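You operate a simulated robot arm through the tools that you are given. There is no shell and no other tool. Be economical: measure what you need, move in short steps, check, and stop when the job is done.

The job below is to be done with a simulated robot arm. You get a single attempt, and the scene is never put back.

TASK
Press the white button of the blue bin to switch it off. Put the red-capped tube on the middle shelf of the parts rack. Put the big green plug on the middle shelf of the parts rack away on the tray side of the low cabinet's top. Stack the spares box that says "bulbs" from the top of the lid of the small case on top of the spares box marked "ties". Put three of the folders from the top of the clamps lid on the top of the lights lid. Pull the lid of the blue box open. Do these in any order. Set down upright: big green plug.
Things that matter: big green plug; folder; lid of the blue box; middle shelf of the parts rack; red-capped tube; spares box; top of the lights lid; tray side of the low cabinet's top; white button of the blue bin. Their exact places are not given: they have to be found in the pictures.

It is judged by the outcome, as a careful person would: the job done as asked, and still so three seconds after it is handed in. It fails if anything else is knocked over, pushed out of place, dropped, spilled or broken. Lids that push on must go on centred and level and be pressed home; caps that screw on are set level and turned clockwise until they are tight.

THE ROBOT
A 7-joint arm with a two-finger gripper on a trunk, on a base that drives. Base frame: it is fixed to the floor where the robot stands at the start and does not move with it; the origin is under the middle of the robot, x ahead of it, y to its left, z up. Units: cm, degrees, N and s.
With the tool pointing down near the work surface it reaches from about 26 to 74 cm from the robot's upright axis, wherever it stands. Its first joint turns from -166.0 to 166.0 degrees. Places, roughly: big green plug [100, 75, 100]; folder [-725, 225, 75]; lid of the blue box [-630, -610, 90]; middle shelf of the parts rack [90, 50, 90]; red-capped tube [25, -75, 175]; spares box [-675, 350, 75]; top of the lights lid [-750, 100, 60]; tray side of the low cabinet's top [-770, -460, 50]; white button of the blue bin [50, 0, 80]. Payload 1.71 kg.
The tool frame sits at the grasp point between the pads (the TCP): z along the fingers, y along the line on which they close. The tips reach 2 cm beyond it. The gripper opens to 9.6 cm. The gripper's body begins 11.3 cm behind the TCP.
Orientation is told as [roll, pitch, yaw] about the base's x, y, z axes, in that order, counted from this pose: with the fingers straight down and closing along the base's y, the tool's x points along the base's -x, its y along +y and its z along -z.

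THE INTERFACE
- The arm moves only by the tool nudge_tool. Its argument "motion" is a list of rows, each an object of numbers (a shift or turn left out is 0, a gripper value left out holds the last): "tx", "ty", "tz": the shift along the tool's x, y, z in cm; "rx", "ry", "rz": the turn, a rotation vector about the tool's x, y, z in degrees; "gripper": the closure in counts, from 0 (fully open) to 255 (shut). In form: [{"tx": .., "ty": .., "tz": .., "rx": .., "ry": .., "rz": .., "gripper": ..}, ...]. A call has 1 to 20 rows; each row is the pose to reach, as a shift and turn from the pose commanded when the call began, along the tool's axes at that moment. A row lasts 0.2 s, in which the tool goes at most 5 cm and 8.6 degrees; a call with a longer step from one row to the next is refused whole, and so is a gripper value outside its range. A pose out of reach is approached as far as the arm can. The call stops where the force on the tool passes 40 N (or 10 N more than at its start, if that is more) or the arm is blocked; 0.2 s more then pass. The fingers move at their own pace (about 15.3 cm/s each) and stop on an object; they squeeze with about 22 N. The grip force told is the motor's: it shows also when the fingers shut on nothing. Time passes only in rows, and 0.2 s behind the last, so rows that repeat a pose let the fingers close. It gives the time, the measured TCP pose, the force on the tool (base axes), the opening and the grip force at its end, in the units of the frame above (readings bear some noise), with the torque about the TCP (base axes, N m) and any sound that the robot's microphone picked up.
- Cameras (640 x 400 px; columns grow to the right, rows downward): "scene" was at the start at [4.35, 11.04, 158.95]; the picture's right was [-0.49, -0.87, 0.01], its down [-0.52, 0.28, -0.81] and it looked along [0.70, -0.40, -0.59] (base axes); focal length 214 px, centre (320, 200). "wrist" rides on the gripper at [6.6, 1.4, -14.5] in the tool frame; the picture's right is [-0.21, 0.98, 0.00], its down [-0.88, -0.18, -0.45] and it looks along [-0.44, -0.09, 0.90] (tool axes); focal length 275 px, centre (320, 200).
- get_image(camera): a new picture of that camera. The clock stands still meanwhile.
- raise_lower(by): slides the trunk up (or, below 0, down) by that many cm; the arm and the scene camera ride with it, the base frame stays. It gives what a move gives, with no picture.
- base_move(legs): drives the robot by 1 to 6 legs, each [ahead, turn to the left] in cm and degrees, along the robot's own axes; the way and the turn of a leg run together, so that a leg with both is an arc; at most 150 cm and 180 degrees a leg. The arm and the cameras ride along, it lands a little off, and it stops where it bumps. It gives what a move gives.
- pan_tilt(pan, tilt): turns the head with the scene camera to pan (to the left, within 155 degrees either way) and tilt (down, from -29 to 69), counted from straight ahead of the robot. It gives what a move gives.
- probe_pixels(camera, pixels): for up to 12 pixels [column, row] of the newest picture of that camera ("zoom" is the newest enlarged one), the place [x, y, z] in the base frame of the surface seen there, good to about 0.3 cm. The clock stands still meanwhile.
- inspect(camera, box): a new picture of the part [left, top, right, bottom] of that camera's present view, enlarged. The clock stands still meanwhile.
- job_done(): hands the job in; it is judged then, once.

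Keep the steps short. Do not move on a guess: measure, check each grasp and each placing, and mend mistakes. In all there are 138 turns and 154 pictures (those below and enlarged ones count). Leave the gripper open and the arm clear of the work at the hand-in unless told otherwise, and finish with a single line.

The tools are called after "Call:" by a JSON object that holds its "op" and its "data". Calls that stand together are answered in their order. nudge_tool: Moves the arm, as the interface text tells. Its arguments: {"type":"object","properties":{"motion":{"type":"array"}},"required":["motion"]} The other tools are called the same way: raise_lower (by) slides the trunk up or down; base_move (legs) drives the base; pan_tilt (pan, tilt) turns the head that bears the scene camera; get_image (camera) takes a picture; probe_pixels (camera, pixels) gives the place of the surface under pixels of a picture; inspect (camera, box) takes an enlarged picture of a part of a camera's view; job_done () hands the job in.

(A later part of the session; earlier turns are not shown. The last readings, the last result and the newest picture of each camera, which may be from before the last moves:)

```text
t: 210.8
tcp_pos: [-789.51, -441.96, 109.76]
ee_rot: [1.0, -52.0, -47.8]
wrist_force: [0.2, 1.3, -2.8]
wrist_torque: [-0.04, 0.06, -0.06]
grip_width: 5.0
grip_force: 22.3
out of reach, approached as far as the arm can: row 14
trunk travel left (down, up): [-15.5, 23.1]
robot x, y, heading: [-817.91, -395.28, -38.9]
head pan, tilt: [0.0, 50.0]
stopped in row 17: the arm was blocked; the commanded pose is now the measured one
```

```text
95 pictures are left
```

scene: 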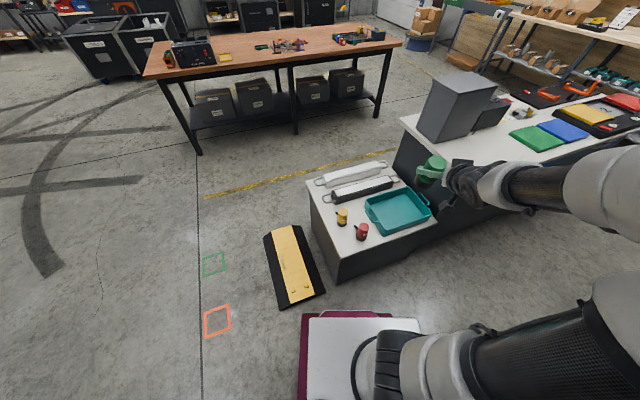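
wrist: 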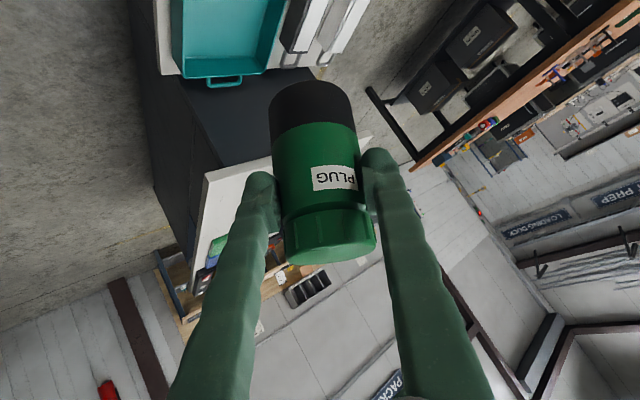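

Nearly normal again: roll 1, pitch -52, yaw -48. I'll shift left ~20 cm to above the target spot and take the pitch to -40.5, slowly.

Call:
{"op": "nudge_tool", "data": {"motion": [{"ty": 1.5, "ry": 1}, {"ty": 3, "ry": 2}, {"ty": 4.5, "ry": 3}, {"ty": 6, "ry": 4}, {"ty": 7.5, "ry": 5}, {"ty": 9, "ry": 6}, {"ty": 10.5, "ry": 7}, {"ty": 12, "ry": 8}, {"ty": 13.5, "ry": 9}, {"ty": 15, "ry": 10}, {"ty": 16.5, "ry": 11, "tx": -0.5, "tz": 0.7}, {"ty": 18, "ry": 11.5, "tx": -1, "tz": 1.4}, {"ty": 20, "ry": 11.5, "tx": -1.5, "tz": 2}, {"ty": 20, "ry": 11.5, "tx": -1.5, "tz": 2}]}}

Call:
{"op": "get_image", "data": {"camera": "scene"}}

```text
t: 211.1
tcp_pos: [-789.98, -440.95, 109.87]
ee_rot: [1.2, -52.4, -47.9]
wrist_force: [1.0, 1.3, -3.0]
wrist_torque: [0.0, 0.08, -0.1]
grip_width: 4.98
grip_force: 21.9
trunk travel left (down, up): [-15.5, 23.1]
robot x, y, heading: [-817.86, -395.23, -39.0]
head pan, tilt: [0.0, 50.0]
stopped in row 1: the arm was blocked; the commanded pose is now the measured one
```

```text
94 pictures are left
```

scene: 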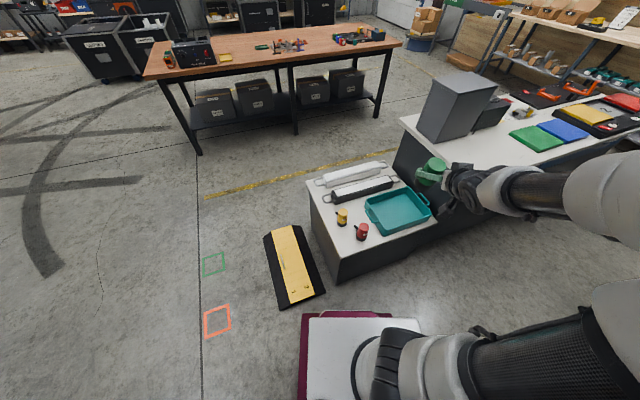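

Blocked again at this elbow-out pose. Testing free directions: up, forward, pitch.

Call:
{"op": "nudge_tool", "data": {"motion": [{"tx": -0.4, "tz": -0.3}, {"tx": -0.8, "tz": -0.6}, {"tx": -1.6, "tz": -1.2}, {"tx": -2.4, "tz": -1.85}]}}

Call:
{"op": "nudge_tool", "data": {"motion": [{"tx": -0.3, "tz": 0.4}, {"tx": -0.6, "tz": 0.8}, {"tx": -1.2, "tz": 1.6}, {"tx": -1.85, "tz": 2.36}]}}

Call:
{"op": "nudge_tool", "data": {"motion": [{"ry": 1}, {"ry": 2}, {"ry": 3}, {"ry": 4}]}}

Call:
{"op": "get_image", "data": {"camera": "scene"}}

```text
t: 211.4
tcp_pos: [-791.1, -440.38, 110.26]
ee_rot: [1.4, -53.2, -48.2]
wrist_force: [-0.2, 1.0, -2.9]
wrist_torque: [0.01, 0.07, -0.02]
grip_width: 4.99
grip_force: 22.3
trunk travel left (down, up): [-15.5, 23.1]
robot x, y, heading: [-817.74, -395.29, -39.0]
head pan, tilt: [0.0, 50.0]
stopped in row 1: the arm was blocked; the commanded pose is now the measured one
```

```text
t: 211.8
tcp_pos: [-792.05, -440.02, 110.52]
ee_rot: [1.7, -54.1, -48.2]
wrist_force: [-0.4, 1.4, -2.2]
wrist_torque: [0.03, 0.04, 0.01]
grip_width: 5.01
grip_force: 21.3
trunk travel left (down, up): [-15.5, 23.1]
robot x, y, heading: [-818.02, -395.39, -38.9]
head pan, tilt: [0.0, 50.0]
stopped in row 1: the arm was blocked; the commanded pose is now the measured one
```

```text
t: 212.1
tcp_pos: [-793.49, -439.49, 110.99]
ee_rot: [1.6, -54.7, -48.2]
wrist_force: [0.0, 0.9, -3.1]
wrist_torque: [0.04, 0.01, 0.03]
grip_width: 4.98
grip_force: 22.0
trunk travel left (down, up): [-15.5, 23.1]
robot x, y, heading: [-818.29, -395.48, -39.3]
head pan, tilt: [0.0, 50.0]
stopped in row 1: the arm was blocked; the commanded pose is now the measured one
```

```text
93 pictures are left
```

scene: 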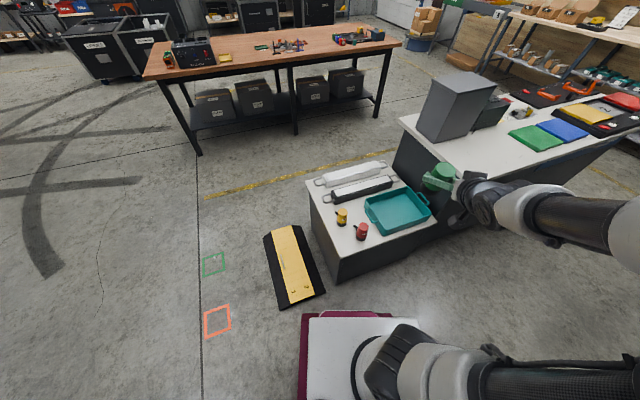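

The arm creeps right and outward; I'll go with it (move -ty, right) to let it settle into a consistent configuration.

Call:
{"op": "nudge_tool", "data": {"motion": [{"ty": -1}, {"ty": -2}, {"ty": -3}, {"ty": -4}, {"ty": -5}]}}

Call:
{"op": "nudge_tool", "data": {"motion": [{"ty": -1, "tz": -1}, {"ty": -2, "tz": -2}, {"ty": -3, "tz": -3}, {"ty": -4, "tz": -4}, {"ty": -5, "tz": -5}]}}

Call:
{"op": "nudge_tool", "data": {"motion": [{"ry": -1}, {"ry": -2}, {"ry": -3}, {"ry": -4}]}}

Call:
{"op": "get_image", "data": {"camera": "scene"}}

```text
t: 213.3
tcp_pos: [-796.73, -442.74, 111.12]
ee_rot: [1.5, -54.5, -48.3]
wrist_force: [0.3, 0.3, -3.4]
wrist_torque: [0.03, 0.04, 0.01]
grip_width: 4.99
grip_force: 22.4
trunk travel left (down, up): [-15.5, 23.1]
robot x, y, heading: [-818.17, -395.26, -38.8]
head pan, tilt: [0.0, 50.0]
```

```text
t: 214.5
tcp_pos: [-803.45, -442.99, 113.94]
ee_rot: [1.6, -54.5, -48.4]
wrist_force: [0.2, -0.3, -2.4]
wrist_torque: [0.05, 0.07, -0.01]
grip_width: 5.01
grip_force: 22.1
trunk travel left (down, up): [-15.5, 23.1]
robot x, y, heading: [-817.83, -395.18, -39.1]
head pan, tilt: [0.0, 50.0]
```

```text
t: 215.5
tcp_pos: [-803.5, -443.18, 113.97]
ee_rot: [1.6, -58.4, -48.5]
wrist_force: [0.3, -0.5, -2.8]
wrist_torque: [0.04, 0.09, -0.02]
grip_width: 4.98
grip_force: 22.1
trunk travel left (down, up): [-15.5, 23.1]
robot x, y, heading: [-817.88, -395.52, -39.0]
head pan, tilt: [0.0, 50.0]
```

```text
92 pictures are left
```

scene: 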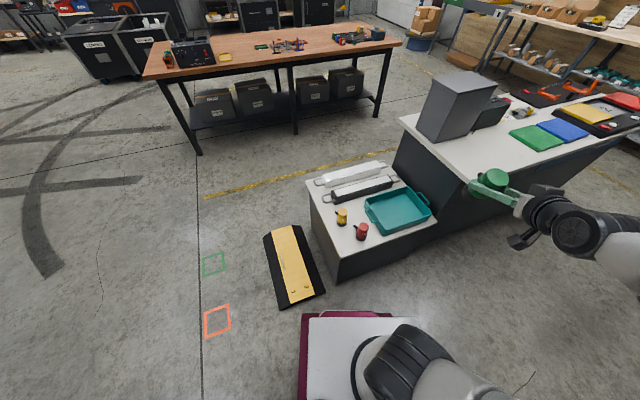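

All moves execute now. Next: forward 15 and up 10 (more extended), then sweep left slowly.

Call:
{"op": "nudge_tool", "data": {"motion": [{"tx": -1.6, "ty": 0.25, "tz": 0.7}, {"tx": -3.2, "ty": 0.5, "tz": 1.5}, {"tx": -4.9, "ty": 0.75, "tz": 2.2}, {"tx": -6.5, "ty": 1, "tz": 3}, {"tx": -8.1, "ty": 1.25, "tz": 3.7}, {"tx": -9.8, "ty": 1.5, "tz": 4.4}, {"tx": -11.4, "ty": 1.75, "tz": 5.2}, {"tx": -13, "ty": 2, "tz": 5.9}, {"tx": -14.7, "ty": 2.25, "tz": 6.7}, {"tx": -16.3, "ty": 2.5, "tz": 7.4}, {"tx": -16.3, "ty": 2.5, "tz": 7.4}]}}

Call:
{"op": "nudge_tool", "data": {"motion": [{"ty": 1}, {"ty": 2}, {"ty": 3}, {"ty": 4}, {"ty": 5}, {"ty": 6}, {"ty": 7}, {"ty": 8}, {"ty": 9}, {"ty": 10}, {"ty": 11}, {"ty": 12}, {"ty": 13}, {"ty": 14}, {"ty": 15}, {"ty": 16}, {"ty": 17}, {"ty": 18}, {"ty": 19}, {"ty": 20}]}}

Call:
{"op": "get_image", "data": {"camera": "scene"}}

```text
t: 217.9
tcp_pos: [-791.43, -452.5, 123.82]
ee_rot: [1.6, -58.5, -48.5]
wrist_force: [0.3, -0.7, -3.1]
wrist_torque: [0.06, 0.05, 0.03]
grip_width: 5.0
grip_force: 22.1
trunk travel left (down, up): [-15.5, 23.1]
robot x, y, heading: [-818.16, -395.1, -38.9]
head pan, tilt: [0.0, 50.0]
```

```text
t: 219.0
tcp_pos: [-789.97, -448.33, 125.09]
ee_rot: [1.7, -59.5, -48.5]
wrist_force: [0.1, 0.2, -2.4]
wrist_torque: [0.06, 0.04, 0.03]
grip_width: 5.0
grip_force: 22.5
trunk travel left (down, up): [-15.5, 23.1]
robot x, y, heading: [-818.14, -395.25, -39.1]
head pan, tilt: [0.0, 50.0]
stopped in row 5: the arm was blocked; the commanded pose is now the measured one
```

```text
91 pictures are left
```

scene: 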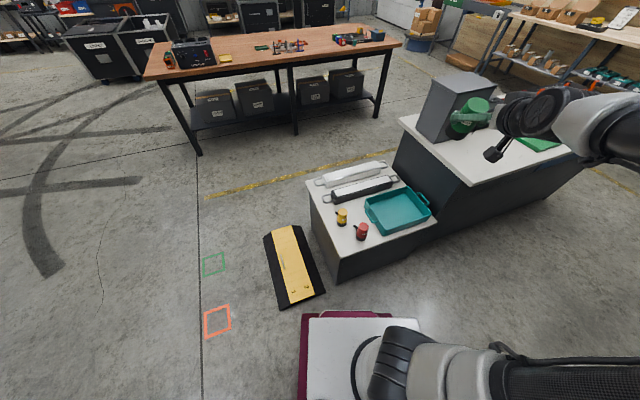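

I'll yaw back to about -98, where the arm was in a comfortable elbow-up shape.

Call:
{"op": "nudge_tool", "data": {"motion": [{"rx": 2.1, "rz": 1.3}, {"rx": 4.3, "rz": 2.6}, {"rx": 6.4, "rz": 3.9}, {"rx": 8.5, "rz": 5.2}, {"rx": 10.6, "rz": 6.5}, {"rx": 12.8, "rz": 7.9}, {"rx": 14.9, "rz": 9.2}, {"rx": 17, "rz": 10.5}, {"rx": 19.2, "rz": 11.8}, {"rx": 21.3, "rz": 13.1}, {"rx": 23.4, "rz": 14.4}, {"rx": 25.6, "rz": 15.7}, {"rx": 27.7, "rz": 17}, {"rx": 29.8, "rz": 18.3}, {"rx": 32, "rz": 19.6}, {"rx": 34.1, "rz": 21}, {"rx": 36.2, "rz": 22.3}, {"rx": 38.3, "rz": 23.6}, {"rx": 40.5, "rz": 24.9}, {"rx": 42.6, "rz": 26.2}]}}

Call:
{"op": "get_image", "data": {"camera": "scene"}}

```text
t: 219.6
tcp_pos: [-791.08, -447.55, 125.92]
ee_rot: [2.0, -60.5, -52.9]
wrist_force: [-0.2, -0.4, -3.1]
wrist_torque: [0.02, 0.04, -0.02]
grip_width: 5.0
grip_force: 22.2
trunk travel left (down, up): [-15.5, 23.1]
robot x, y, heading: [-818.23, -395.16, -39.0]
head pan, tilt: [0.0, 50.0]
stopped in row 2: the arm was blocked; the commanded pose is now the measured one
```

```text
90 pictures are left
```

scene: 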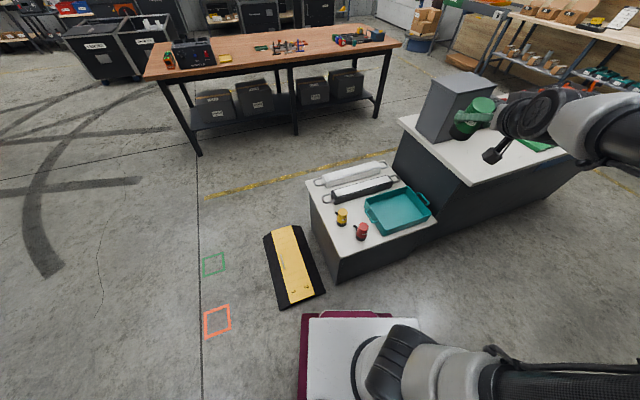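

After a block it needs a retreat right first. Moving -ty, then yawing back.

Call:
{"op": "nudge_tool", "data": {"motion": [{"ty": -1}, {"ty": -2}, {"ty": -3}, {"ty": -4}, {"ty": -5}, {"ty": -6}, {"ty": -7}, {"ty": -8}]}}

Call:
{"op": "nudge_tool", "data": {"motion": [{"rx": 2.1, "rz": 1.3}, {"rx": 4.3, "rz": 2.6}, {"rx": 6.4, "rz": 3.9}, {"rx": 8.5, "rz": 5.2}, {"rx": 10.6, "rz": 6.5}, {"rx": 12.8, "rz": 7.9}, {"rx": 14.9, "rz": 9.2}, {"rx": 17, "rz": 10.5}, {"rx": 19.2, "rz": 11.8}, {"rx": 21.3, "rz": 13.1}, {"rx": 23.4, "rz": 14.4}, {"rx": 25.6, "rz": 15.7}, {"rx": 27.7, "rz": 17}, {"rx": 29.8, "rz": 18.3}, {"rx": 32, "rz": 19.6}, {"rx": 34.1, "rz": 21}, {"rx": 36.2, "rz": 22.3}, {"rx": 38.3, "rz": 23.6}, {"rx": 40.5, "rz": 24.9}, {"rx": 42.6, "rz": 26.2}]}}

Call:
{"op": "get_image", "data": {"camera": "scene"}}

```text
t: 221.4
tcp_pos: [-796.96, -452.68, 125.48]
ee_rot: [1.7, -60.1, -52.5]
wrist_force: [0.0, 0.6, -2.5]
wrist_torque: [0.08, 0.07, 0.0]
grip_width: 4.97
grip_force: 22.3
trunk travel left (down, up): [-15.5, 23.1]
robot x, y, heading: [-818.3, -395.06, -39.1]
head pan, tilt: [0.0, 50.0]
```

```text
t: 222.2
tcp_pos: [-798.64, -451.72, 126.53]
ee_rot: [2.7, -61.2, -60.8]
wrist_force: [0.0, -0.6, -2.2]
wrist_torque: [0.06, 0.03, 0.0]
grip_width: 4.99
grip_force: 22.2
trunk travel left (down, up): [-15.5, 23.1]
robot x, y, heading: [-818.22, -395.15, -39.2]
head pan, tilt: [0.0, 50.0]
stopped in row 4: the arm was blocked; the commanded pose is now the measured one
```

```text
89 pictures are left
```

scene: 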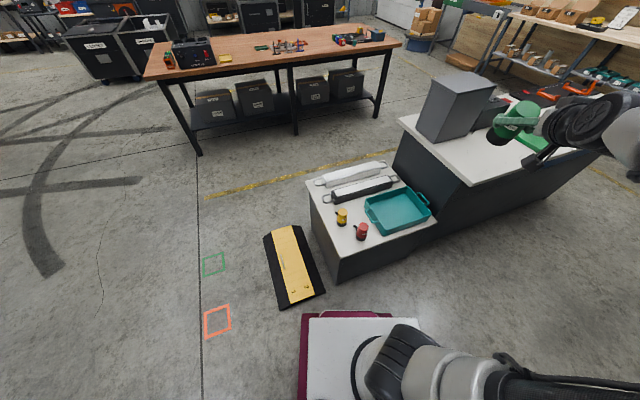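

The shoulder seems near a limit with the elbow out to the right. I'll move the hand right and back, to where this arm shape is natural.

Call:
{"op": "nudge_tool", "data": {"motion": [{"ty": -2}, {"ty": -4}, {"ty": -6, "tx": 0.5, "tz": -1}, {"ty": -8, "tx": 1.3, "tz": -2.5}, {"ty": -10, "tx": 2.2, "tz": -4}, {"ty": -12, "tx": 3, "tz": -5.5}, {"ty": -14, "tx": 3.9, "tz": -7}, {"ty": -16, "tx": 4.7, "tz": -8.5}, {"ty": -18, "tx": 5.5, "tz": -10}, {"ty": -20, "tx": 6.3, "tz": -11.5}, {"ty": -22, "tx": 7.1, "tz": -13}, {"ty": -24, "tx": 7.9, "tz": -14.5}, {"ty": -26, "tx": 8.8, "tz": -16}, {"ty": -27, "tx": 9.6, "tz": -17.5}, {"ty": -28, "tx": 10.4, "tz": -19}, {"ty": -29, "tx": 11.3, "tz": -20.5}, {"ty": -30, "tx": 12, "tz": -22}, {"ty": -30.3, "tx": 12.9, "tz": -23.4}]}}

Call:
{"op": "pan_tilt", "data": {"pan": -60, "tilt": 55}}

Call:
{"op": "get_image", "data": {"camera": "scene"}}

```text
t: 226.0
tcp_pos: [-838.85, -444.32, 125.74]
ee_rot: [3.0, -61.2, -60.9]
wrist_force: [-0.2, -1.2, -1.8]
wrist_torque: [0.07, 0.03, -0.01]
grip_width: 4.97
grip_force: 21.9
trunk travel left (down, up): [-15.5, 23.1]
robot x, y, heading: [-817.6, -395.3, -38.8]
head pan, tilt: [0.0, 50.0]
```

```text
t: 227.3
tcp_pos: [-838.42, -444.67, 125.71]
ee_rot: [2.7, -61.0, -60.5]
wrist_force: [1.6, -0.3, -3.4]
wrist_torque: [0.11, 0.09, -0.05]
grip_width: 5.0
grip_force: 21.5
trunk travel left (down, up): [-15.5, 23.1]
robot x, y, heading: [-817.84, -395.39, -39.4]
head pan, tilt: [-60.0, 55.0]
```

```text
88 pictures are left
```

scene: 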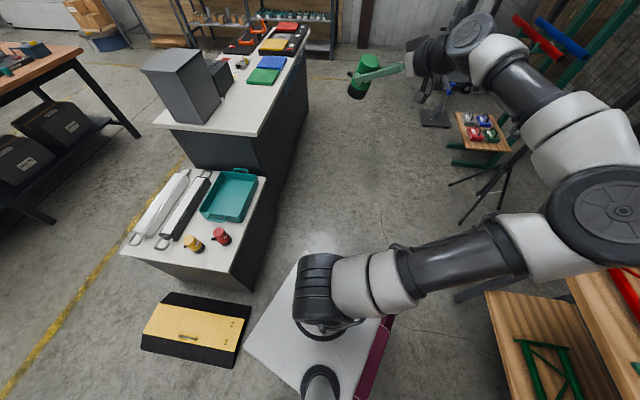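

Now the whole arm is visible: J1 is turned far right-back (near its limit) with the elbow out. Yawing the tool clockwise should swing the elbow back up; doing that slowly by 60°.

Call:
{"op": "nudge_tool", "data": {"motion": [{"rx": 2.6, "rz": 1.5}, {"rx": 5.3, "rz": 2.9}, {"rx": 7.9, "rz": 4.4}, {"rx": 10.5, "rz": 5.8}, {"rx": 13.1, "rz": 7.3}, {"rx": 15.8, "rz": 8.7}, {"rx": 18.4, "rz": 10.2}, {"rx": 21, "rz": 11.6}, {"rx": 23.6, "rz": 13.1}, {"rx": 26.3, "rz": 14.6}, {"rx": 28.9, "rz": 16}, {"rx": 31.5, "rz": 17.5}, {"rx": 34.1, "rz": 18.9}, {"rx": 36.8, "rz": 20.4}, {"rx": 39.4, "rz": 21.8}, {"rx": 42, "rz": 23.3}, {"rx": 44.6, "rz": 24.7}, {"rx": 47.3, "rz": 26.2}, {"rx": 49.9, "rz": 27.6}, {"rx": 52.5, "rz": 29.1}]}}

Call:
{"op": "get_image", "data": {"camera": "scene"}}

```text
t: 231.5
tcp_pos: [-838.37, -444.62, 125.86]
ee_rot: [1.4, -59.9, -119.5]
wrist_force: [-0.1, 0.0, -3.4]
wrist_torque: [0.01, -0.02, -0.01]
grip_width: 5.02
grip_force: 22.4
trunk travel left (down, up): [-15.5, 23.1]
robot x, y, heading: [-817.93, -395.44, -39.0]
head pan, tilt: [-60.0, 55.0]
```

```text
87 pictures are left
```

scene: 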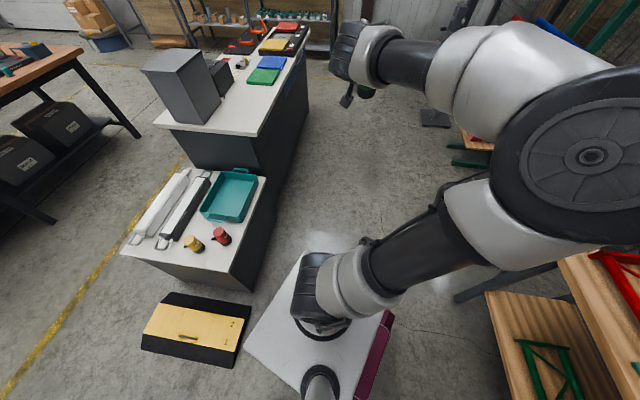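

The elbow is coming up and the tool now points radially. I'll sweep the whole arm left about its axis by 40° (arc with matching yaw).

Call:
{"op": "nudge_tool", "data": {"motion": [{"tx": 0.29, "ty": 3.67, "tz": -0.5, "rx": -3.46, "rz": -2}, {"tx": 0.71, "ty": 7.29, "tz": -1.23, "rx": -6.93, "rz": -4}, {"tx": 1.25, "ty": 10.84, "tz": -2.17, "rx": -10.4, "rz": -6}, {"tx": 1.92, "ty": 14.3, "tz": -3.33, "rx": -13.9, "rz": -8}, {"tx": 2.7, "ty": 17.67, "tz": -4.69, "rx": -17.3, "rz": -10}, {"tx": 3.6, "ty": 20.91, "tz": -6.24, "rx": -20.8, "rz": -12}, {"tx": 4.6, "ty": 24.03, "tz": -8, "rx": -24.2, "rz": -14}, {"tx": 5.73, "ty": 26.99, "tz": -9.93, "rx": -27.7, "rz": -16}, {"tx": 6.95, "ty": 29.8, "tz": -12.04, "rx": -31.2, "rz": -18}, {"tx": 8.27, "ty": 32.42, "tz": -14.32, "rx": -34.6, "rz": -20}, {"tx": 8.27, "ty": 32.42, "tz": -14.32, "rx": -34.6, "rz": -20}]}}

Call:
{"op": "get_image", "data": {"camera": "scene"}}

```text
t: 233.9
tcp_pos: [-801.42, -445.91, 125.71]
ee_rot: [0.6, -60.0, -78.8]
wrist_force: [-0.8, 0.4, -2.3]
wrist_torque: [0.06, -0.02, 0.06]
grip_width: 4.99
grip_force: 22.2
trunk travel left (down, up): [-15.5, 23.1]
robot x, y, heading: [-818.15, -395.27, -39.0]
head pan, tilt: [-60.0, 55.0]
```

```text
86 pictures are left
```

scene: 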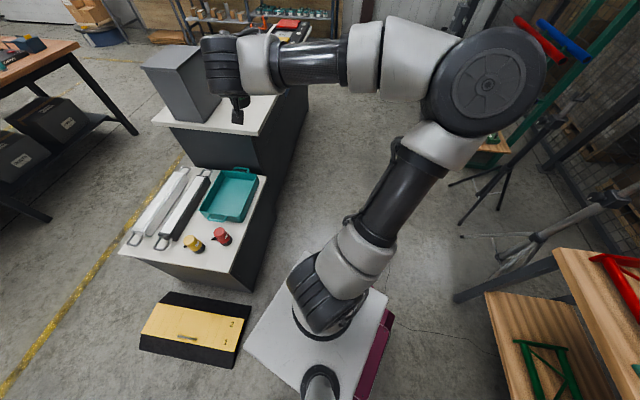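

Normal shape again. Sweeping another 34° left to bring the hand over the target direction.

Call:
{"op": "nudge_tool", "data": {"motion": [{"tx": 0.29, "ty": 3.67, "tz": -0.5, "rx": -3.46, "rz": -2}, {"tx": 0.71, "ty": 7.29, "tz": -1.23, "rx": -6.93, "rz": -4}, {"tx": 1.25, "ty": 10.84, "tz": -2.17, "rx": -10.4, "rz": -6}, {"tx": 1.92, "ty": 14.3, "tz": -3.33, "rx": -13.9, "rz": -8}, {"tx": 2.7, "ty": 17.67, "tz": -4.69, "rx": -17.3, "rz": -10}, {"tx": 3.6, "ty": 20.91, "tz": -6.24, "rx": -20.8, "rz": -12}, {"tx": 4.6, "ty": 24.03, "tz": -8, "rx": -24.2, "rz": -14}, {"tx": 5.73, "ty": 26.99, "tz": -9.93, "rx": -27.7, "rz": -16}, {"tx": 5.73, "ty": 26.99, "tz": -9.93, "rx": -27.7, "rz": -16}]}}

Call:
{"op": "pan_tilt", "data": {"pan": 0, "tilt": 55}}

Call:
{"op": "get_image", "data": {"camera": "scene"}}

```text
t: 235.9
tcp_pos: [-777.27, -428.83, 126.36]
ee_rot: [0.5, -60.7, -46.8]
wrist_force: [0.2, -0.4, -2.9]
wrist_torque: [0.04, 0.07, 0.01]
grip_width: 4.97
grip_force: 22.2
trunk travel left (down, up): [-15.5, 23.1]
robot x, y, heading: [-818.17, -395.39, -39.0]
head pan, tilt: [-60.0, 55.0]
```

```text
t: 237.2
tcp_pos: [-777.23, -428.94, 126.36]
ee_rot: [0.5, -60.6, -46.9]
wrist_force: [-0.5, -0.9, -3.1]
wrist_torque: [0.05, 0.02, 0.0]
grip_width: 5.0
grip_force: 22.2
trunk travel left (down, up): [-15.5, 23.1]
robot x, y, heading: [-817.98, -395.29, -38.8]
head pan, tilt: [0.0, 55.0]
```

```text
85 pictures are left
```

scene: 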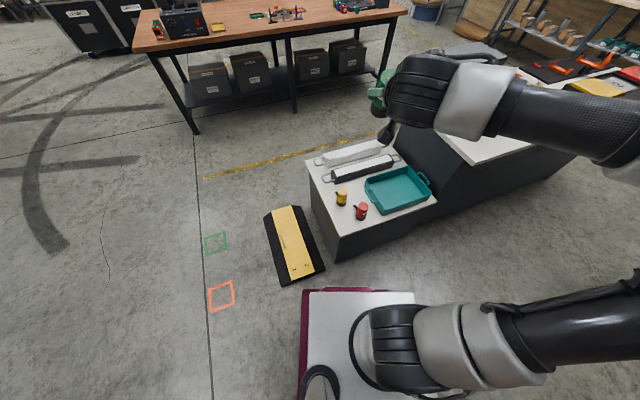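

The upper arm still points right. Better: swing back right to the comfortable shape, add clockwise yaw to bring the elbow up, and use base rotation for aiming.

Call:
{"op": "nudge_tool", "data": {"motion": [{"tx": -0.17, "ty": -3.68, "tz": 0.3, "rx": 3.5, "rz": 1.96}, {"tx": -0.2, "ty": -7.37, "tz": 0.4, "rx": 7, "rz": 3.9}, {"tx": -0.13, "ty": -11.06, "tz": 0.2, "rx": 10.5, "rz": 5.9}, {"tx": 0.08, "ty": -14.73, "tz": -0.14, "rx": 14, "rz": 7.8}, {"tx": 0.41, "ty": -18.4, "tz": -0.73, "rx": 17.4, "rz": 9.8}, {"tx": 0.87, "ty": -21.9, "tz": -1.54, "rx": 20.9, "rz": 11.7}, {"tx": 1.45, "ty": -25.4, "tz": -2.6, "rx": 24.4, "rz": 13.7}, {"tx": 2.14, "ty": -28.9, "tz": -3.8, "rx": 27.9, "rz": 15.6}, {"tx": 2.14, "ty": -28.9, "tz": -3.8, "rx": 27.9, "rz": 15.6}]}}

Call:
{"op": "nudge_tool", "data": {"motion": [{"rx": 2.6, "rz": 1.5}, {"rx": 5.2, "rz": 2.9}, {"rx": 7.8, "rz": 4.4}, {"rx": 10.5, "rz": 5.9}, {"rx": 13.1, "rz": 7.4}, {"rx": 15.7, "rz": 8.8}, {"rx": 18.3, "rz": 10.3}, {"rx": 20.9, "rz": 11.8}, {"rx": 23.5, "rz": 13.2}, {"rx": 26.2, "rz": 14.7}]}}

Call:
{"op": "pan_tilt", "data": {"pan": -30, "tilt": 55}}

Call:
{"op": "get_image", "data": {"camera": "scene"}}

```text
t: 239.2
tcp_pos: [-801.75, -445.74, 126.17]
ee_rot: [0.1, -60.4, -78.6]
wrist_force: [0.0, -0.1, -2.9]
wrist_torque: [0.04, 0.02, 0.0]
grip_width: 4.97
grip_force: 21.9
trunk travel left (down, up): [-15.5, 23.1]
robot x, y, heading: [-818.28, -394.95, -38.9]
head pan, tilt: [0.0, 55.0]
```

```text
t: 241.4
tcp_pos: [-801.45, -445.92, 126.31]
ee_rot: [-0.1, -60.6, -108.5]
wrist_force: [0.1, -0.2, -2.3]
wrist_torque: [0.08, 0.01, 0.01]
grip_width: 4.98
grip_force: 22.0
trunk travel left (down, up): [-15.5, 23.1]
robot x, y, heading: [-818.0, -395.42, -38.9]
head pan, tilt: [0.0, 55.0]
```

```text
t: 242.3
tcp_pos: [-801.31, -445.92, 126.19]
ee_rot: [-0.1, -60.4, -108.4]
wrist_force: [0.3, 0.8, -3.8]
wrist_torque: [0.03, -0.03, -0.02]
grip_width: 4.98
grip_force: 22.3
trunk travel left (down, up): [-15.5, 23.1]
robot x, y, heading: [-817.89, -395.4, -39.0]
head pan, tilt: [-30.0, 55.0]
```

```text
84 pictures are left
```

scene: 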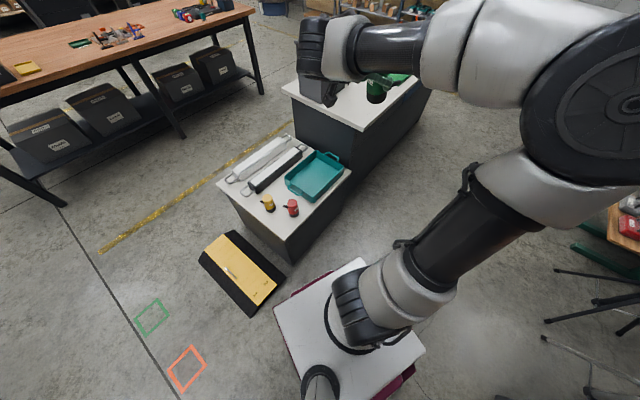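

Elbow is up now. I'll set the pitch to -40.5 here, then reposition the base to about (-827,-429), heading 31°, so that this arm shape puts the tool yaw near -38 at the target.

Call:
{"op": "nudge_tool", "data": {"motion": [{"ry": 2}, {"ry": 4}, {"ry": 6}, {"ry": 8}, {"ry": 10}, {"ry": 12}, {"ry": 14}, {"ry": 16}, {"ry": 18}, {"ry": 19.9}, {"ry": 19.9}]}}

Call:
{"op": "base_move", "data": {"legs": [[0, -66], [34.8, 0], [0, 136.4]]}}

Call:
{"op": "get_image", "data": {"camera": "scene"}}

```text
t: 243.6
tcp_pos: [-803.25, -444.78, 127.15]
ee_rot: [1.7, -50.9, -110.0]
wrist_force: [-0.9, -0.6, -3.4]
wrist_torque: [0.07, -0.06, 0.07]
grip_width: 4.97
grip_force: 22.3
trunk travel left (down, up): [-15.5, 23.1]
robot x, y, heading: [-817.98, -395.41, -39.0]
head pan, tilt: [-30.0, 55.0]
stopped in row 6: the arm was blocked; the commanded pose is now the measured one
```

```text
t: 249.7
tcp_pos: [-865.18, -460.63, 127.88]
ee_rot: [3.1, -51.4, -176.4]
wrist_force: [-0.2, -0.2, -2.3]
wrist_torque: [0.0, -0.06, -0.05]
grip_width: 4.97
grip_force: 21.2
trunk travel left (down, up): [-15.5, 23.1]
robot x, y, heading: [-826.77, -428.55, -104.2]
head pan, tilt: [-30.0, 55.0]
stopped in leg 3: the robot was blocked; the commanded pose is now the measured one
```

```text
83 pictures are left
```

scene: 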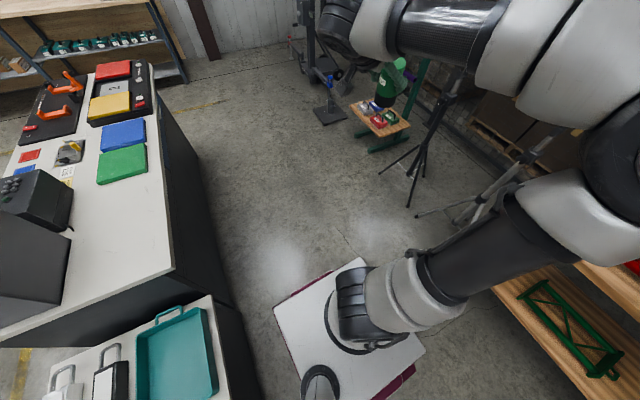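

The base's corner is too close to the cabinet there. I'll relax the arm pitch slightly, back up to the earlier stance where turning was fine, and turn to heading about -2.

Call:
{"op": "nudge_tool", "data": {"motion": [{"ry": -1}, {"ry": -2}, {"ry": -3}, {"ry": -4}]}}

Call:
{"op": "base_move", "data": {"legs": [[-34.8, 0], [0, 102]]}}

Call:
{"op": "get_image", "data": {"camera": "scene"}}

```text
t: 250.7
tcp_pos: [-864.95, -459.86, 128.25]
ee_rot: [4.1, -55.8, -177.4]
wrist_force: [0.2, 0.3, -3.1]
wrist_torque: [0.01, -0.05, 0.01]
grip_width: 4.99
grip_force: 21.8
trunk travel left (down, up): [-15.5, 23.1]
robot x, y, heading: [-827.22, -428.47, -104.2]
head pan, tilt: [-30.0, 55.0]
```

```text
t: 258.1
tcp_pos: [-779.98, -425.92, 128.25]
ee_rot: [4.1, -55.7, -76.0]
wrist_force: [0.3, 0.4, -3.5]
wrist_torque: [0.05, 0.0, -0.02]
grip_width: 5.03
grip_force: 21.6
trunk travel left (down, up): [-15.5, 23.1]
robot x, y, heading: [-818.57, -395.01, -2.6]
head pan, tilt: [-30.0, 55.0]
```

```text
82 pictures are left
```

scene: 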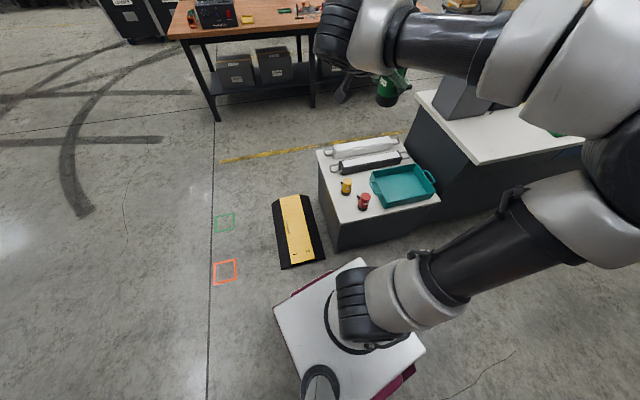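

Cabinet undisturbed. Lowering the trunk 15 cm, then descending slowly to z≈85 while moving over the spot.

Call:
{"op": "raise_lower", "data": {"by": -15}}

Call:
{"op": "nudge_tool", "data": {"motion": [{"tx": 1.1, "ty": 0.3, "tz": 1.2}, {"tx": 2.2, "ty": 0.6, "tz": 2.3}, {"tx": 3.3, "ty": 0.9, "tz": 3.5}, {"tx": 4.4, "ty": 1.3, "tz": 4.6}, {"tx": 5.5, "ty": 1.6, "tz": 5.8}, {"tx": 6.6, "ty": 1.9, "tz": 6.9}, {"tx": 7.7, "ty": 2.2, "tz": 8.1}, {"tx": 8.8, "ty": 2.5, "tz": 9.2}, {"tx": 9.8, "ty": 2.9, "tz": 10.4}, {"tx": 10.9, "ty": 3.2, "tz": 11.6}, {"tx": 12, "ty": 3.5, "tz": 12.7}, {"tx": 13.1, "ty": 3.8, "tz": 13.9}, {"tx": 14.2, "ty": 4.1, "tz": 15}, {"tx": 15.3, "ty": 4.4, "tz": 16.2}, {"tx": 16.4, "ty": 4.8, "tz": 17.3}, {"tx": 17.5, "ty": 5.1, "tz": 18.5}, {"tx": 18.6, "ty": 5.4, "tz": 19.6}, {"tx": 19.7, "ty": 5.7, "tz": 20.8}, {"tx": 19.7, "ty": 5.7, "tz": 20.8}]}}

Call:
{"op": "get_image", "data": {"camera": "scene"}}

```text
t: 259.9
tcp_pos: [-781.93, -425.85, 113.85]
ee_rot: [5.8, -56.1, -77.5]
wrist_force: [-0.4, 0.4, -2.3]
wrist_torque: [0.05, 0.05, -0.02]
grip_width: 4.96
grip_force: 22.1
trunk travel left (down, up): [-0.5, 38.1]
robot x, y, heading: [-818.4, -395.26, -2.8]
head pan, tilt: [-30.0, 55.0]
```

```text
t: 263.9
tcp_pos: [-773.29, -429.6, 86.3]
ee_rot: [5.5, -55.9, -77.1]
wrist_force: [0.5, 0.2, -2.7]
wrist_torque: [0.06, 0.04, -0.02]
grip_width: 5.0
grip_force: 21.5
trunk travel left (down, up): [-0.5, 38.1]
robot x, y, heading: [-818.46, -395.2, -2.6]
head pan, tilt: [-30.0, 55.0]
```

```text
81 pictures are left
```

scene: 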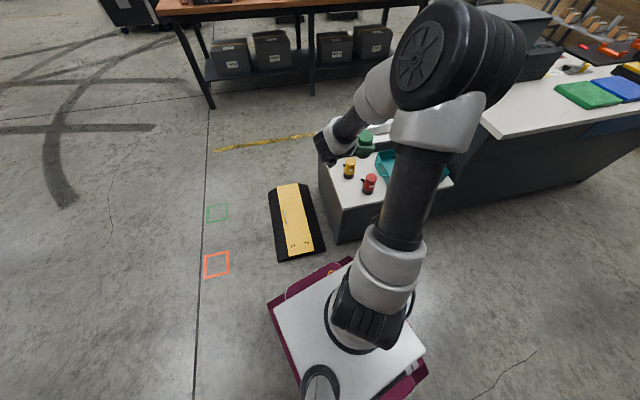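

Now a clean elbow-up pose right over the spot. Rotating slowly to roll 0, pitch -40.5, yaw -45.

Call:
{"op": "nudge_tool", "data": {"motion": [{"rx": -1.2, "ry": 1, "rz": -1.3}, {"rx": -2.3, "ry": 2, "rz": -2.6}, {"rx": -3.5, "ry": 3, "rz": -3.9}, {"rx": -4.7, "ry": 4, "rz": -5.2}, {"rx": -5.8, "ry": 5, "rz": -6.5}, {"rx": -7, "ry": 6, "rz": -7.8}, {"rx": -8.1, "ry": 7, "rz": -9.1}, {"rx": -9.3, "ry": 8, "rz": -10.4}, {"rx": -10.5, "ry": 8.9, "rz": -11.6}, {"rx": -11.6, "ry": 9.9, "rz": -12.9}, {"rx": -12.8, "ry": 10.9, "rz": -14.2}, {"rx": -14, "ry": 11.9, "rz": -15.5}, {"rx": -15.1, "ry": 12.9, "rz": -16.8}, {"rx": -16.3, "ry": 13.9, "rz": -18.1}, {"rx": -17.4, "ry": 14.9, "rz": -19.4}, {"rx": -18.6, "ry": 15.9, "rz": -20.7}, {"rx": -18.6, "ry": 15.9, "rz": -20.7}]}}

Call:
{"op": "get_image", "data": {"camera": "wrist"}}

Call:
{"op": "get_image", "data": {"camera": "scene"}}

```text
t: 267.5
tcp_pos: [-773.08, -429.53, 86.38]
ee_rot: [-0.1, -40.5, -44.9]
wrist_force: [0.1, 0.9, -3.9]
wrist_torque: [0.03, 0.0, 0.02]
grip_width: 4.98
grip_force: 22.5
trunk travel left (down, up): [-0.5, 38.1]
robot x, y, heading: [-818.3, -395.37, -2.7]
head pan, tilt: [-30.0, 55.0]
```

```text
80 pictures are left
```

wrist: 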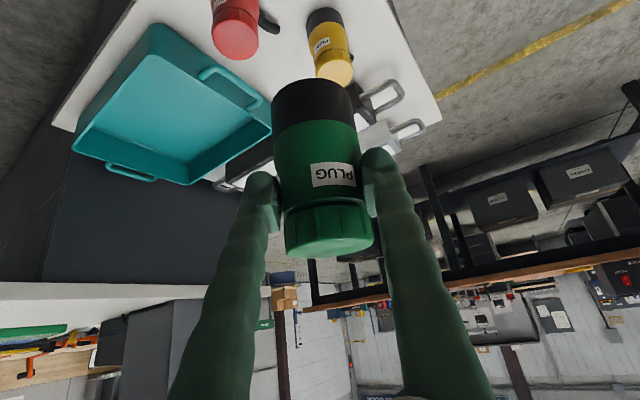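

```text
79 pictures are left
```

scene: 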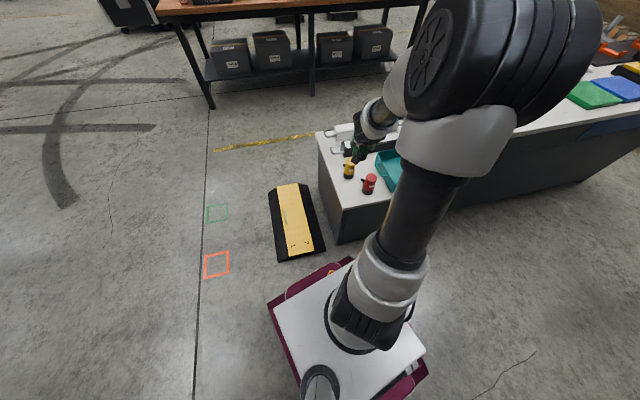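

Pose is exact (roll 0, pitch -40.5, yaw -45) and the plug is still aligned. Descending to ~2 cm above the surface.

Call:
{"op": "nudge_tool", "data": {"motion": [{"tx": 1.3, "tz": 1.6}, {"tx": 2.6, "tz": 3.2}, {"tx": 3.9, "tz": 4.8, "ty": -0.2}, {"tx": 5.3, "tz": 6.4, "ty": -0.4}, {"tx": 6.6, "tz": 8, "ty": -0.4}, {"tx": 7.9, "tz": 9.6, "ty": -0.4}, {"tx": 9.2, "tz": 11.2, "ty": -0.4}, {"tx": 10.5, "tz": 12.8, "ty": -0.4}, {"tx": 11.8, "tz": 14.4, "ty": -0.4}, {"tx": 13.2, "tz": 16, "ty": -0.4}, {"tx": 14.5, "tz": 17.7, "ty": -0.4}, {"tx": 15.8, "tz": 19.25, "ty": -0.4}, {"tx": 15.8, "tz": 19.25, "ty": -0.4}]}}

Call:
{"op": "get_image", "data": {"camera": "wrist"}}

Call:
{"op": "inspect", "data": {"camera": "scene", "box": [310, 110, 450, 230]}}

```text
t: 270.3
tcp_pos: [-772.97, -430.44, 61.4]
ee_rot: [0.1, -40.6, -44.9]
wrist_force: [0.1, -0.4, -3.4]
wrist_torque: [0.05, 0.01, -0.01]
grip_width: 4.99
grip_force: 21.7
trunk travel left (down, up): [-0.5, 38.1]
robot x, y, heading: [-818.54, -395.55, -3.0]
head pan, tilt: [-30.0, 55.0]
```

```text
78 pictures are left
```

wrist: 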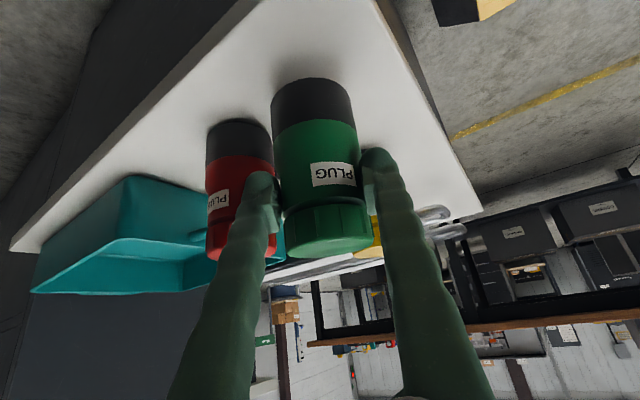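

```text
3.33 times, centred on (380, 170) of scene
```

zoom: 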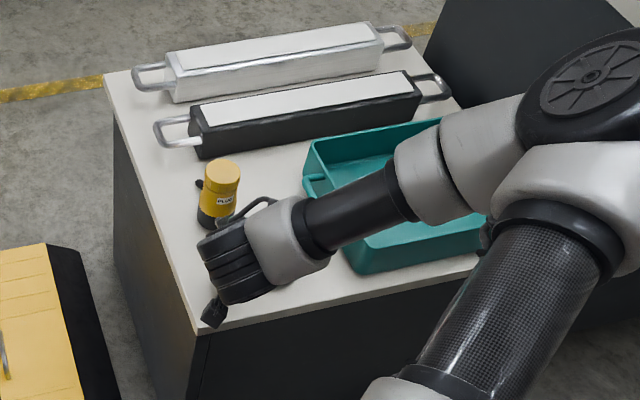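

Clear of the red plug by ~3 cm. Lowering in small steps until contact.

Call:
{"op": "nudge_tool", "data": {"motion": [{"tx": 0.5, "tz": 0.6}, {"tx": 0.85, "tz": 1}, {"tx": 1.1, "tz": 1.3}, {"tx": 1.3, "tz": 1.52}, {"tx": 1.3, "tz": 1.52}]}}

Call:
{"op": "nudge_tool", "data": {"motion": [{"tx": 0.13, "tz": 0.15}, {"tx": 0.26, "tz": 0.3}, {"tx": 0.26, "tz": 0.3}]}}

Call:
{"op": "get_image", "data": {"camera": "wrist"}}

```text
t: 271.5
tcp_pos: [-772.86, -430.17, 59.62]
ee_rot: [0.0, -40.8, -44.9]
wrist_force: [-0.3, 4.9, 16.3]
wrist_torque: [-0.26, -0.38, 0.1]
grip_width: 4.99
grip_force: 22.5
trunk travel left (down, up): [-0.5, 38.1]
robot x, y, heading: [-818.51, -395.24, -2.8]
head pan, tilt: [-30.0, 55.0]
```

```text
t: 272.3
tcp_pos: [-773.14, -430.2, 59.19]
ee_rot: [0.0, -40.8, -44.9]
wrist_force: [4.9, 2.4, 17.9]
wrist_torque: [-0.17, -0.24, 0.06]
grip_width: 4.98
grip_force: 23.2
trunk travel left (down, up): [-0.5, 38.1]
robot x, y, heading: [-818.83, -395.21, -3.0]
head pan, tilt: [-30.0, 55.0]
```

```text
76 pictures are left
```

wrist: 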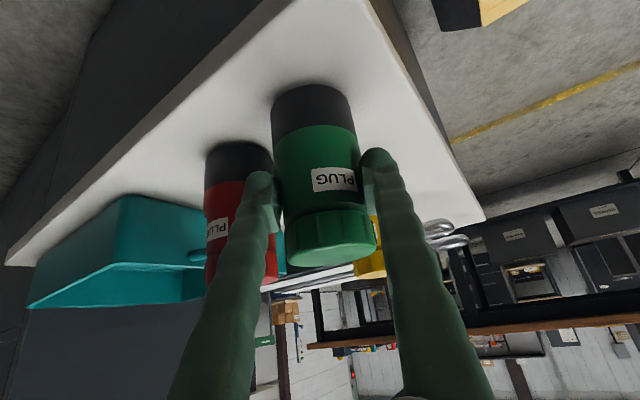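

Contact (18 N). Relieving slightly, opening gently and withdrawing along the tool axis.

Call:
{"op": "nudge_tool", "data": {"motion": [{"tx": -0.15, "tz": -0.2}, {"tx": -0.2, "tz": -0.25, "gripper": 120}, {"tx": -0.2, "tz": -0.25, "gripper": 85}, {"tx": -0.2, "tz": -0.25, "gripper": 75}, {"tx": -0.2, "tz": -0.25, "gripper": 75}]}}

Call:
{"op": "get_image", "data": {"camera": "wrist"}}

```text
t: 273.5
tcp_pos: [-772.95, -430.18, 59.32]
ee_rot: [0.0, -40.5, -44.9]
wrist_force: [1.0, 0.1, 0.1]
wrist_torque: [-0.02, -0.01, 0.01]
grip_width: 6.75
grip_force: 0.1
trunk travel left (down, up): [-0.5, 38.1]
robot x, y, heading: [-818.25, -395.26, -2.9]
head pan, tilt: [-30.0, 55.0]
```

```text
75 pictures are left
```

wrist: 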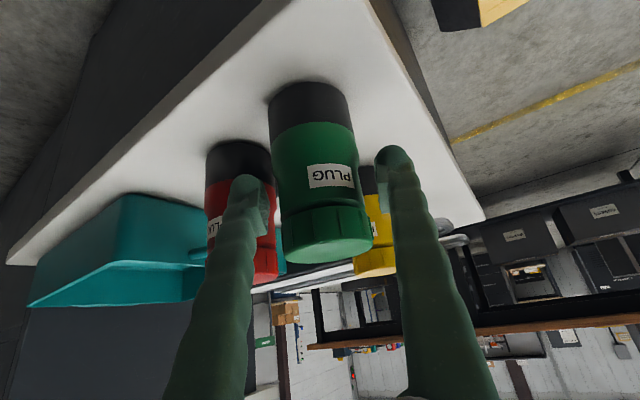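

Plug stands by itself. Withdrawing straight back, then up.

Call:
{"op": "nudge_tool", "data": {"motion": [{"tz": -1}, {"tz": -2.5}, {"tz": -4}, {"tz": -6}, {"tz": -8}, {"tz": -10}, {"tz": -12}, {"tx": -1.3, "tz": -13.5}, {"tx": -2.6, "tz": -15}, {"tx": -3.9, "tz": -16.5}, {"tx": -5.2, "tz": -18, "gripper": 0}, {"tx": -6.5, "tz": -19.5}, {"tx": -7.8, "tz": -21}, {"tx": -7.8, "tz": -21}]}}

Call:
{"op": "get_image", "data": {"camera": "wrist"}}

Call:
{"op": "get_image", "data": {"camera": "scene"}}

```text
t: 276.5
tcp_pos: [-778.6, -424.67, 80.43]
ee_rot: [0.0, -40.7, -44.8]
wrist_force: [-0.2, 1.5, -0.8]
wrist_torque: [-0.03, 0.02, -0.05]
grip_width: 9.58
grip_force: 0.0
trunk travel left (down, up): [-0.5, 38.1]
robot x, y, heading: [-818.63, -395.33, -2.9]
head pan, tilt: [-30.0, 55.0]
```

```text
74 pictures are left
```

wrist: 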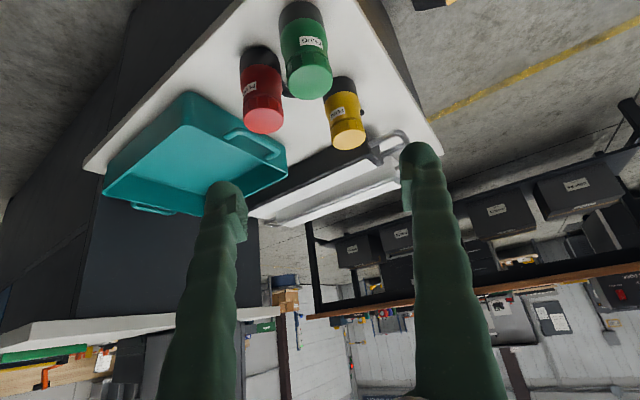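

```text
73 pictures are left
```

scene: 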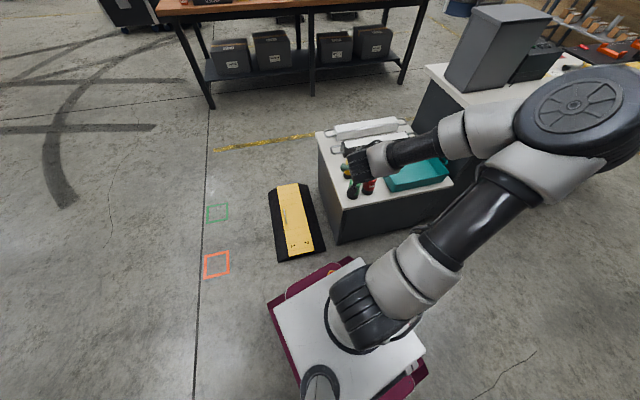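

The green plug stands upright on the tray side. Now the blue box: raising the trunk and looking towards (-630,-610).

Call:
{"op": "raise_lower", "data": {"by": 20}}

Call:
{"op": "pan_tilt", "data": {"pan": -35, "tilt": 25}}

Call:
{"op": "get_image", "data": {"camera": "scene"}}

Call:
{"op": "inspect", "data": {"camera": "scene", "box": [140, 60, 420, 200]}}

```text
t: 278.6
tcp_pos: [-778.49, -424.75, 100.38]
ee_rot: [-0.1, -40.5, -44.8]
wrist_force: [-0.2, -0.5, -0.1]
wrist_torque: [-0.01, 0.03, -0.01]
grip_width: 9.59
grip_force: 0.1
trunk travel left (down, up): [-20.5, 18.1]
robot x, y, heading: [-818.41, -395.23, -2.7]
head pan, tilt: [-30.0, 55.0]
```

```text
t: 279.6
tcp_pos: [-778.52, -424.68, 100.4]
ee_rot: [0.0, -40.5, -44.8]
wrist_force: [0.1, 0.4, 0.3]
wrist_torque: [-0.02, 0.0, 0.01]
grip_width: 9.62
grip_force: 0.2
trunk travel left (down, up): [-20.5, 18.1]
robot x, y, heading: [-818.2, -395.39, -2.8]
head pan, tilt: [-35.0, 25.0]
```

```text
72 pictures are left
```

scene: 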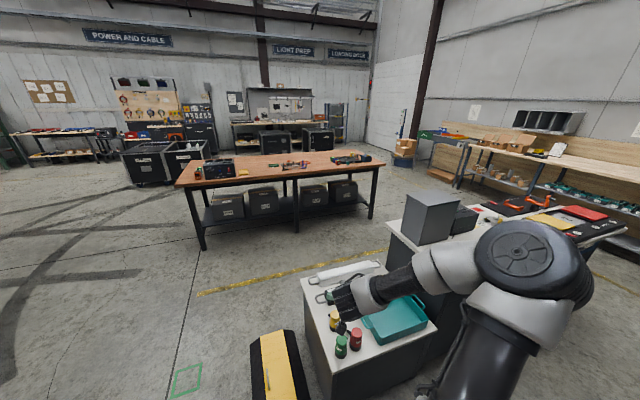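

```text
2.29 times, centred on (280, 130) of scene
```

zoom: 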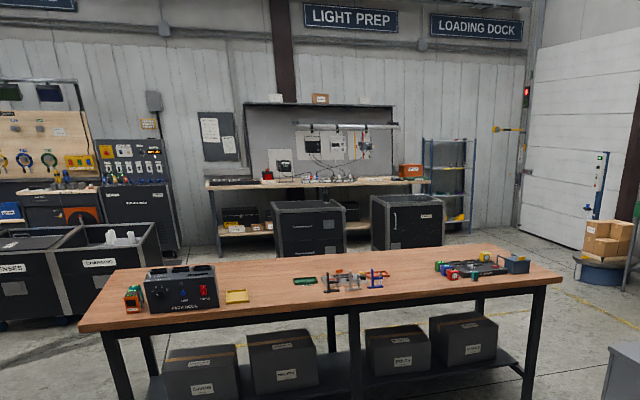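

A small bluish box is at the table's right end (zoom 515,262). Zooming closer.

Call:
{"op": "inspect", "data": {"camera": "scene", "box": [310, 145, 390, 195]}}

Call:
{"op": "probe_pixels", "data": {"camera": "scene", "pixels": [[365, 158], [350, 160], [340, 161], [335, 163], [375, 167], [355, 153], [370, 175], [280, 168], [180, 185], [200, 250], [295, 235], [372, 218]]}}

```text
8.00 times, centred on (350, 170) of scene
```

zoom: 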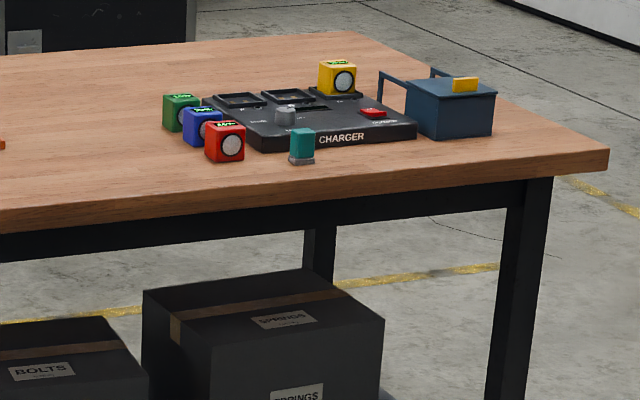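

```text
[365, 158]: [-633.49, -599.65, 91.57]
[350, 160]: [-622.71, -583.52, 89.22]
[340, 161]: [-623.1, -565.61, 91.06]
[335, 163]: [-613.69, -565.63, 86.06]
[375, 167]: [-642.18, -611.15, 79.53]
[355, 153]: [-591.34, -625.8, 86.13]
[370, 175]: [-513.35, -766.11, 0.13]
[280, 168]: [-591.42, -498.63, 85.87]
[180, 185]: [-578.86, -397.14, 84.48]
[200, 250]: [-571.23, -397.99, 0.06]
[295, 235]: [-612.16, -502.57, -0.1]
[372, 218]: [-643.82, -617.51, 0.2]
```

The blue box has a lid with a yellow tab and side rails. I'll drive around the cabinet and down the corridor toward it.

Call:
{"op": "base_move", "data": {"legs": [[0, 67.8], [66, 0], [0, -69.4], [130.4, 0], [0, -93.8], [140, 0]]}}

Call:
{"op": "pan_tilt", "data": {"pan": 40, "tilt": 35}}

Call:
{"op": "get_image", "data": {"camera": "scene"}}

```text
t: 309.3
tcp_pos: [-706.68, -518.41, 100.35]
ee_rot: [0.0, -40.7, -137.6]
wrist_force: [0.2, -0.9, -0.3]
wrist_torque: [0.0, -0.01, 0.01]
grip_width: 9.61
grip_force: 0.1
trunk travel left (down, up): [-20.5, 18.1]
robot x, y, heading: [-675.14, -480.28, -95.2]
head pan, tilt: [-35.0, 25.0]
```

```text
t: 310.7
tcp_pos: [-706.39, -516.96, 100.84]
ee_rot: [0.6, -41.2, -138.0]
wrist_force: [0.5, -0.4, 0.7]
wrist_torque: [0.0, 0.0, -0.01]
grip_width: 9.61
grip_force: 0.0
trunk travel left (down, up): [-20.5, 18.1]
robot x, y, heading: [-675.32, -479.71, -95.6]
head pan, tilt: [40.0, 35.0]
```

```text
69 pictures are left
```

scene: 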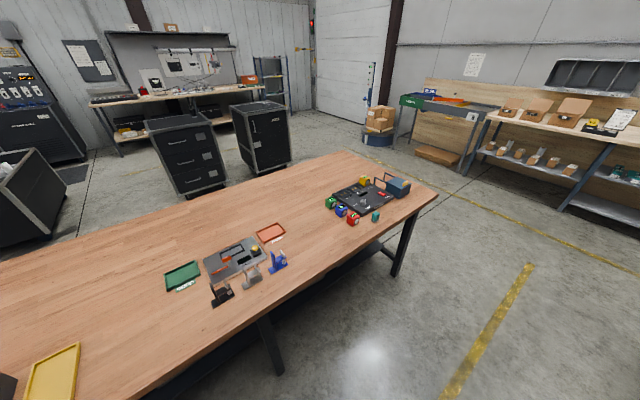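

Zooming on the blue box at (398,187).

Call:
{"op": "inspect", "data": {"camera": "scene", "box": [320, 160, 440, 235]}}

Call:
{"op": "probe_pixels", "data": {"camera": "zoom", "pixels": [[360, 115], [480, 130], [430, 105], [300, 85], [365, 195], [440, 200], [500, 125], [420, 150], [320, 70], [410, 95], [490, 115], [480, 90]]}}

```text
5.33 times, centred on (380, 198) of scene
```

zoom: 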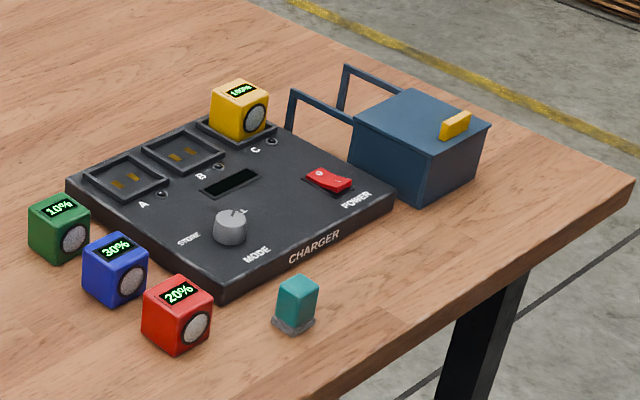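

```text
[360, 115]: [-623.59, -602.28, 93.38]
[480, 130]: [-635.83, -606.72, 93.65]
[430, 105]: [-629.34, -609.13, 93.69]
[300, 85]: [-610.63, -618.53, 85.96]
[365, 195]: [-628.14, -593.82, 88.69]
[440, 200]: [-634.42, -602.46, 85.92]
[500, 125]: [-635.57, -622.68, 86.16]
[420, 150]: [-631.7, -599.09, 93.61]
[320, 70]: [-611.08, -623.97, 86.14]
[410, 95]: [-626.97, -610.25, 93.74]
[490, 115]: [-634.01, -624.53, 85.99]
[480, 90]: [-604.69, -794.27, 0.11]
```

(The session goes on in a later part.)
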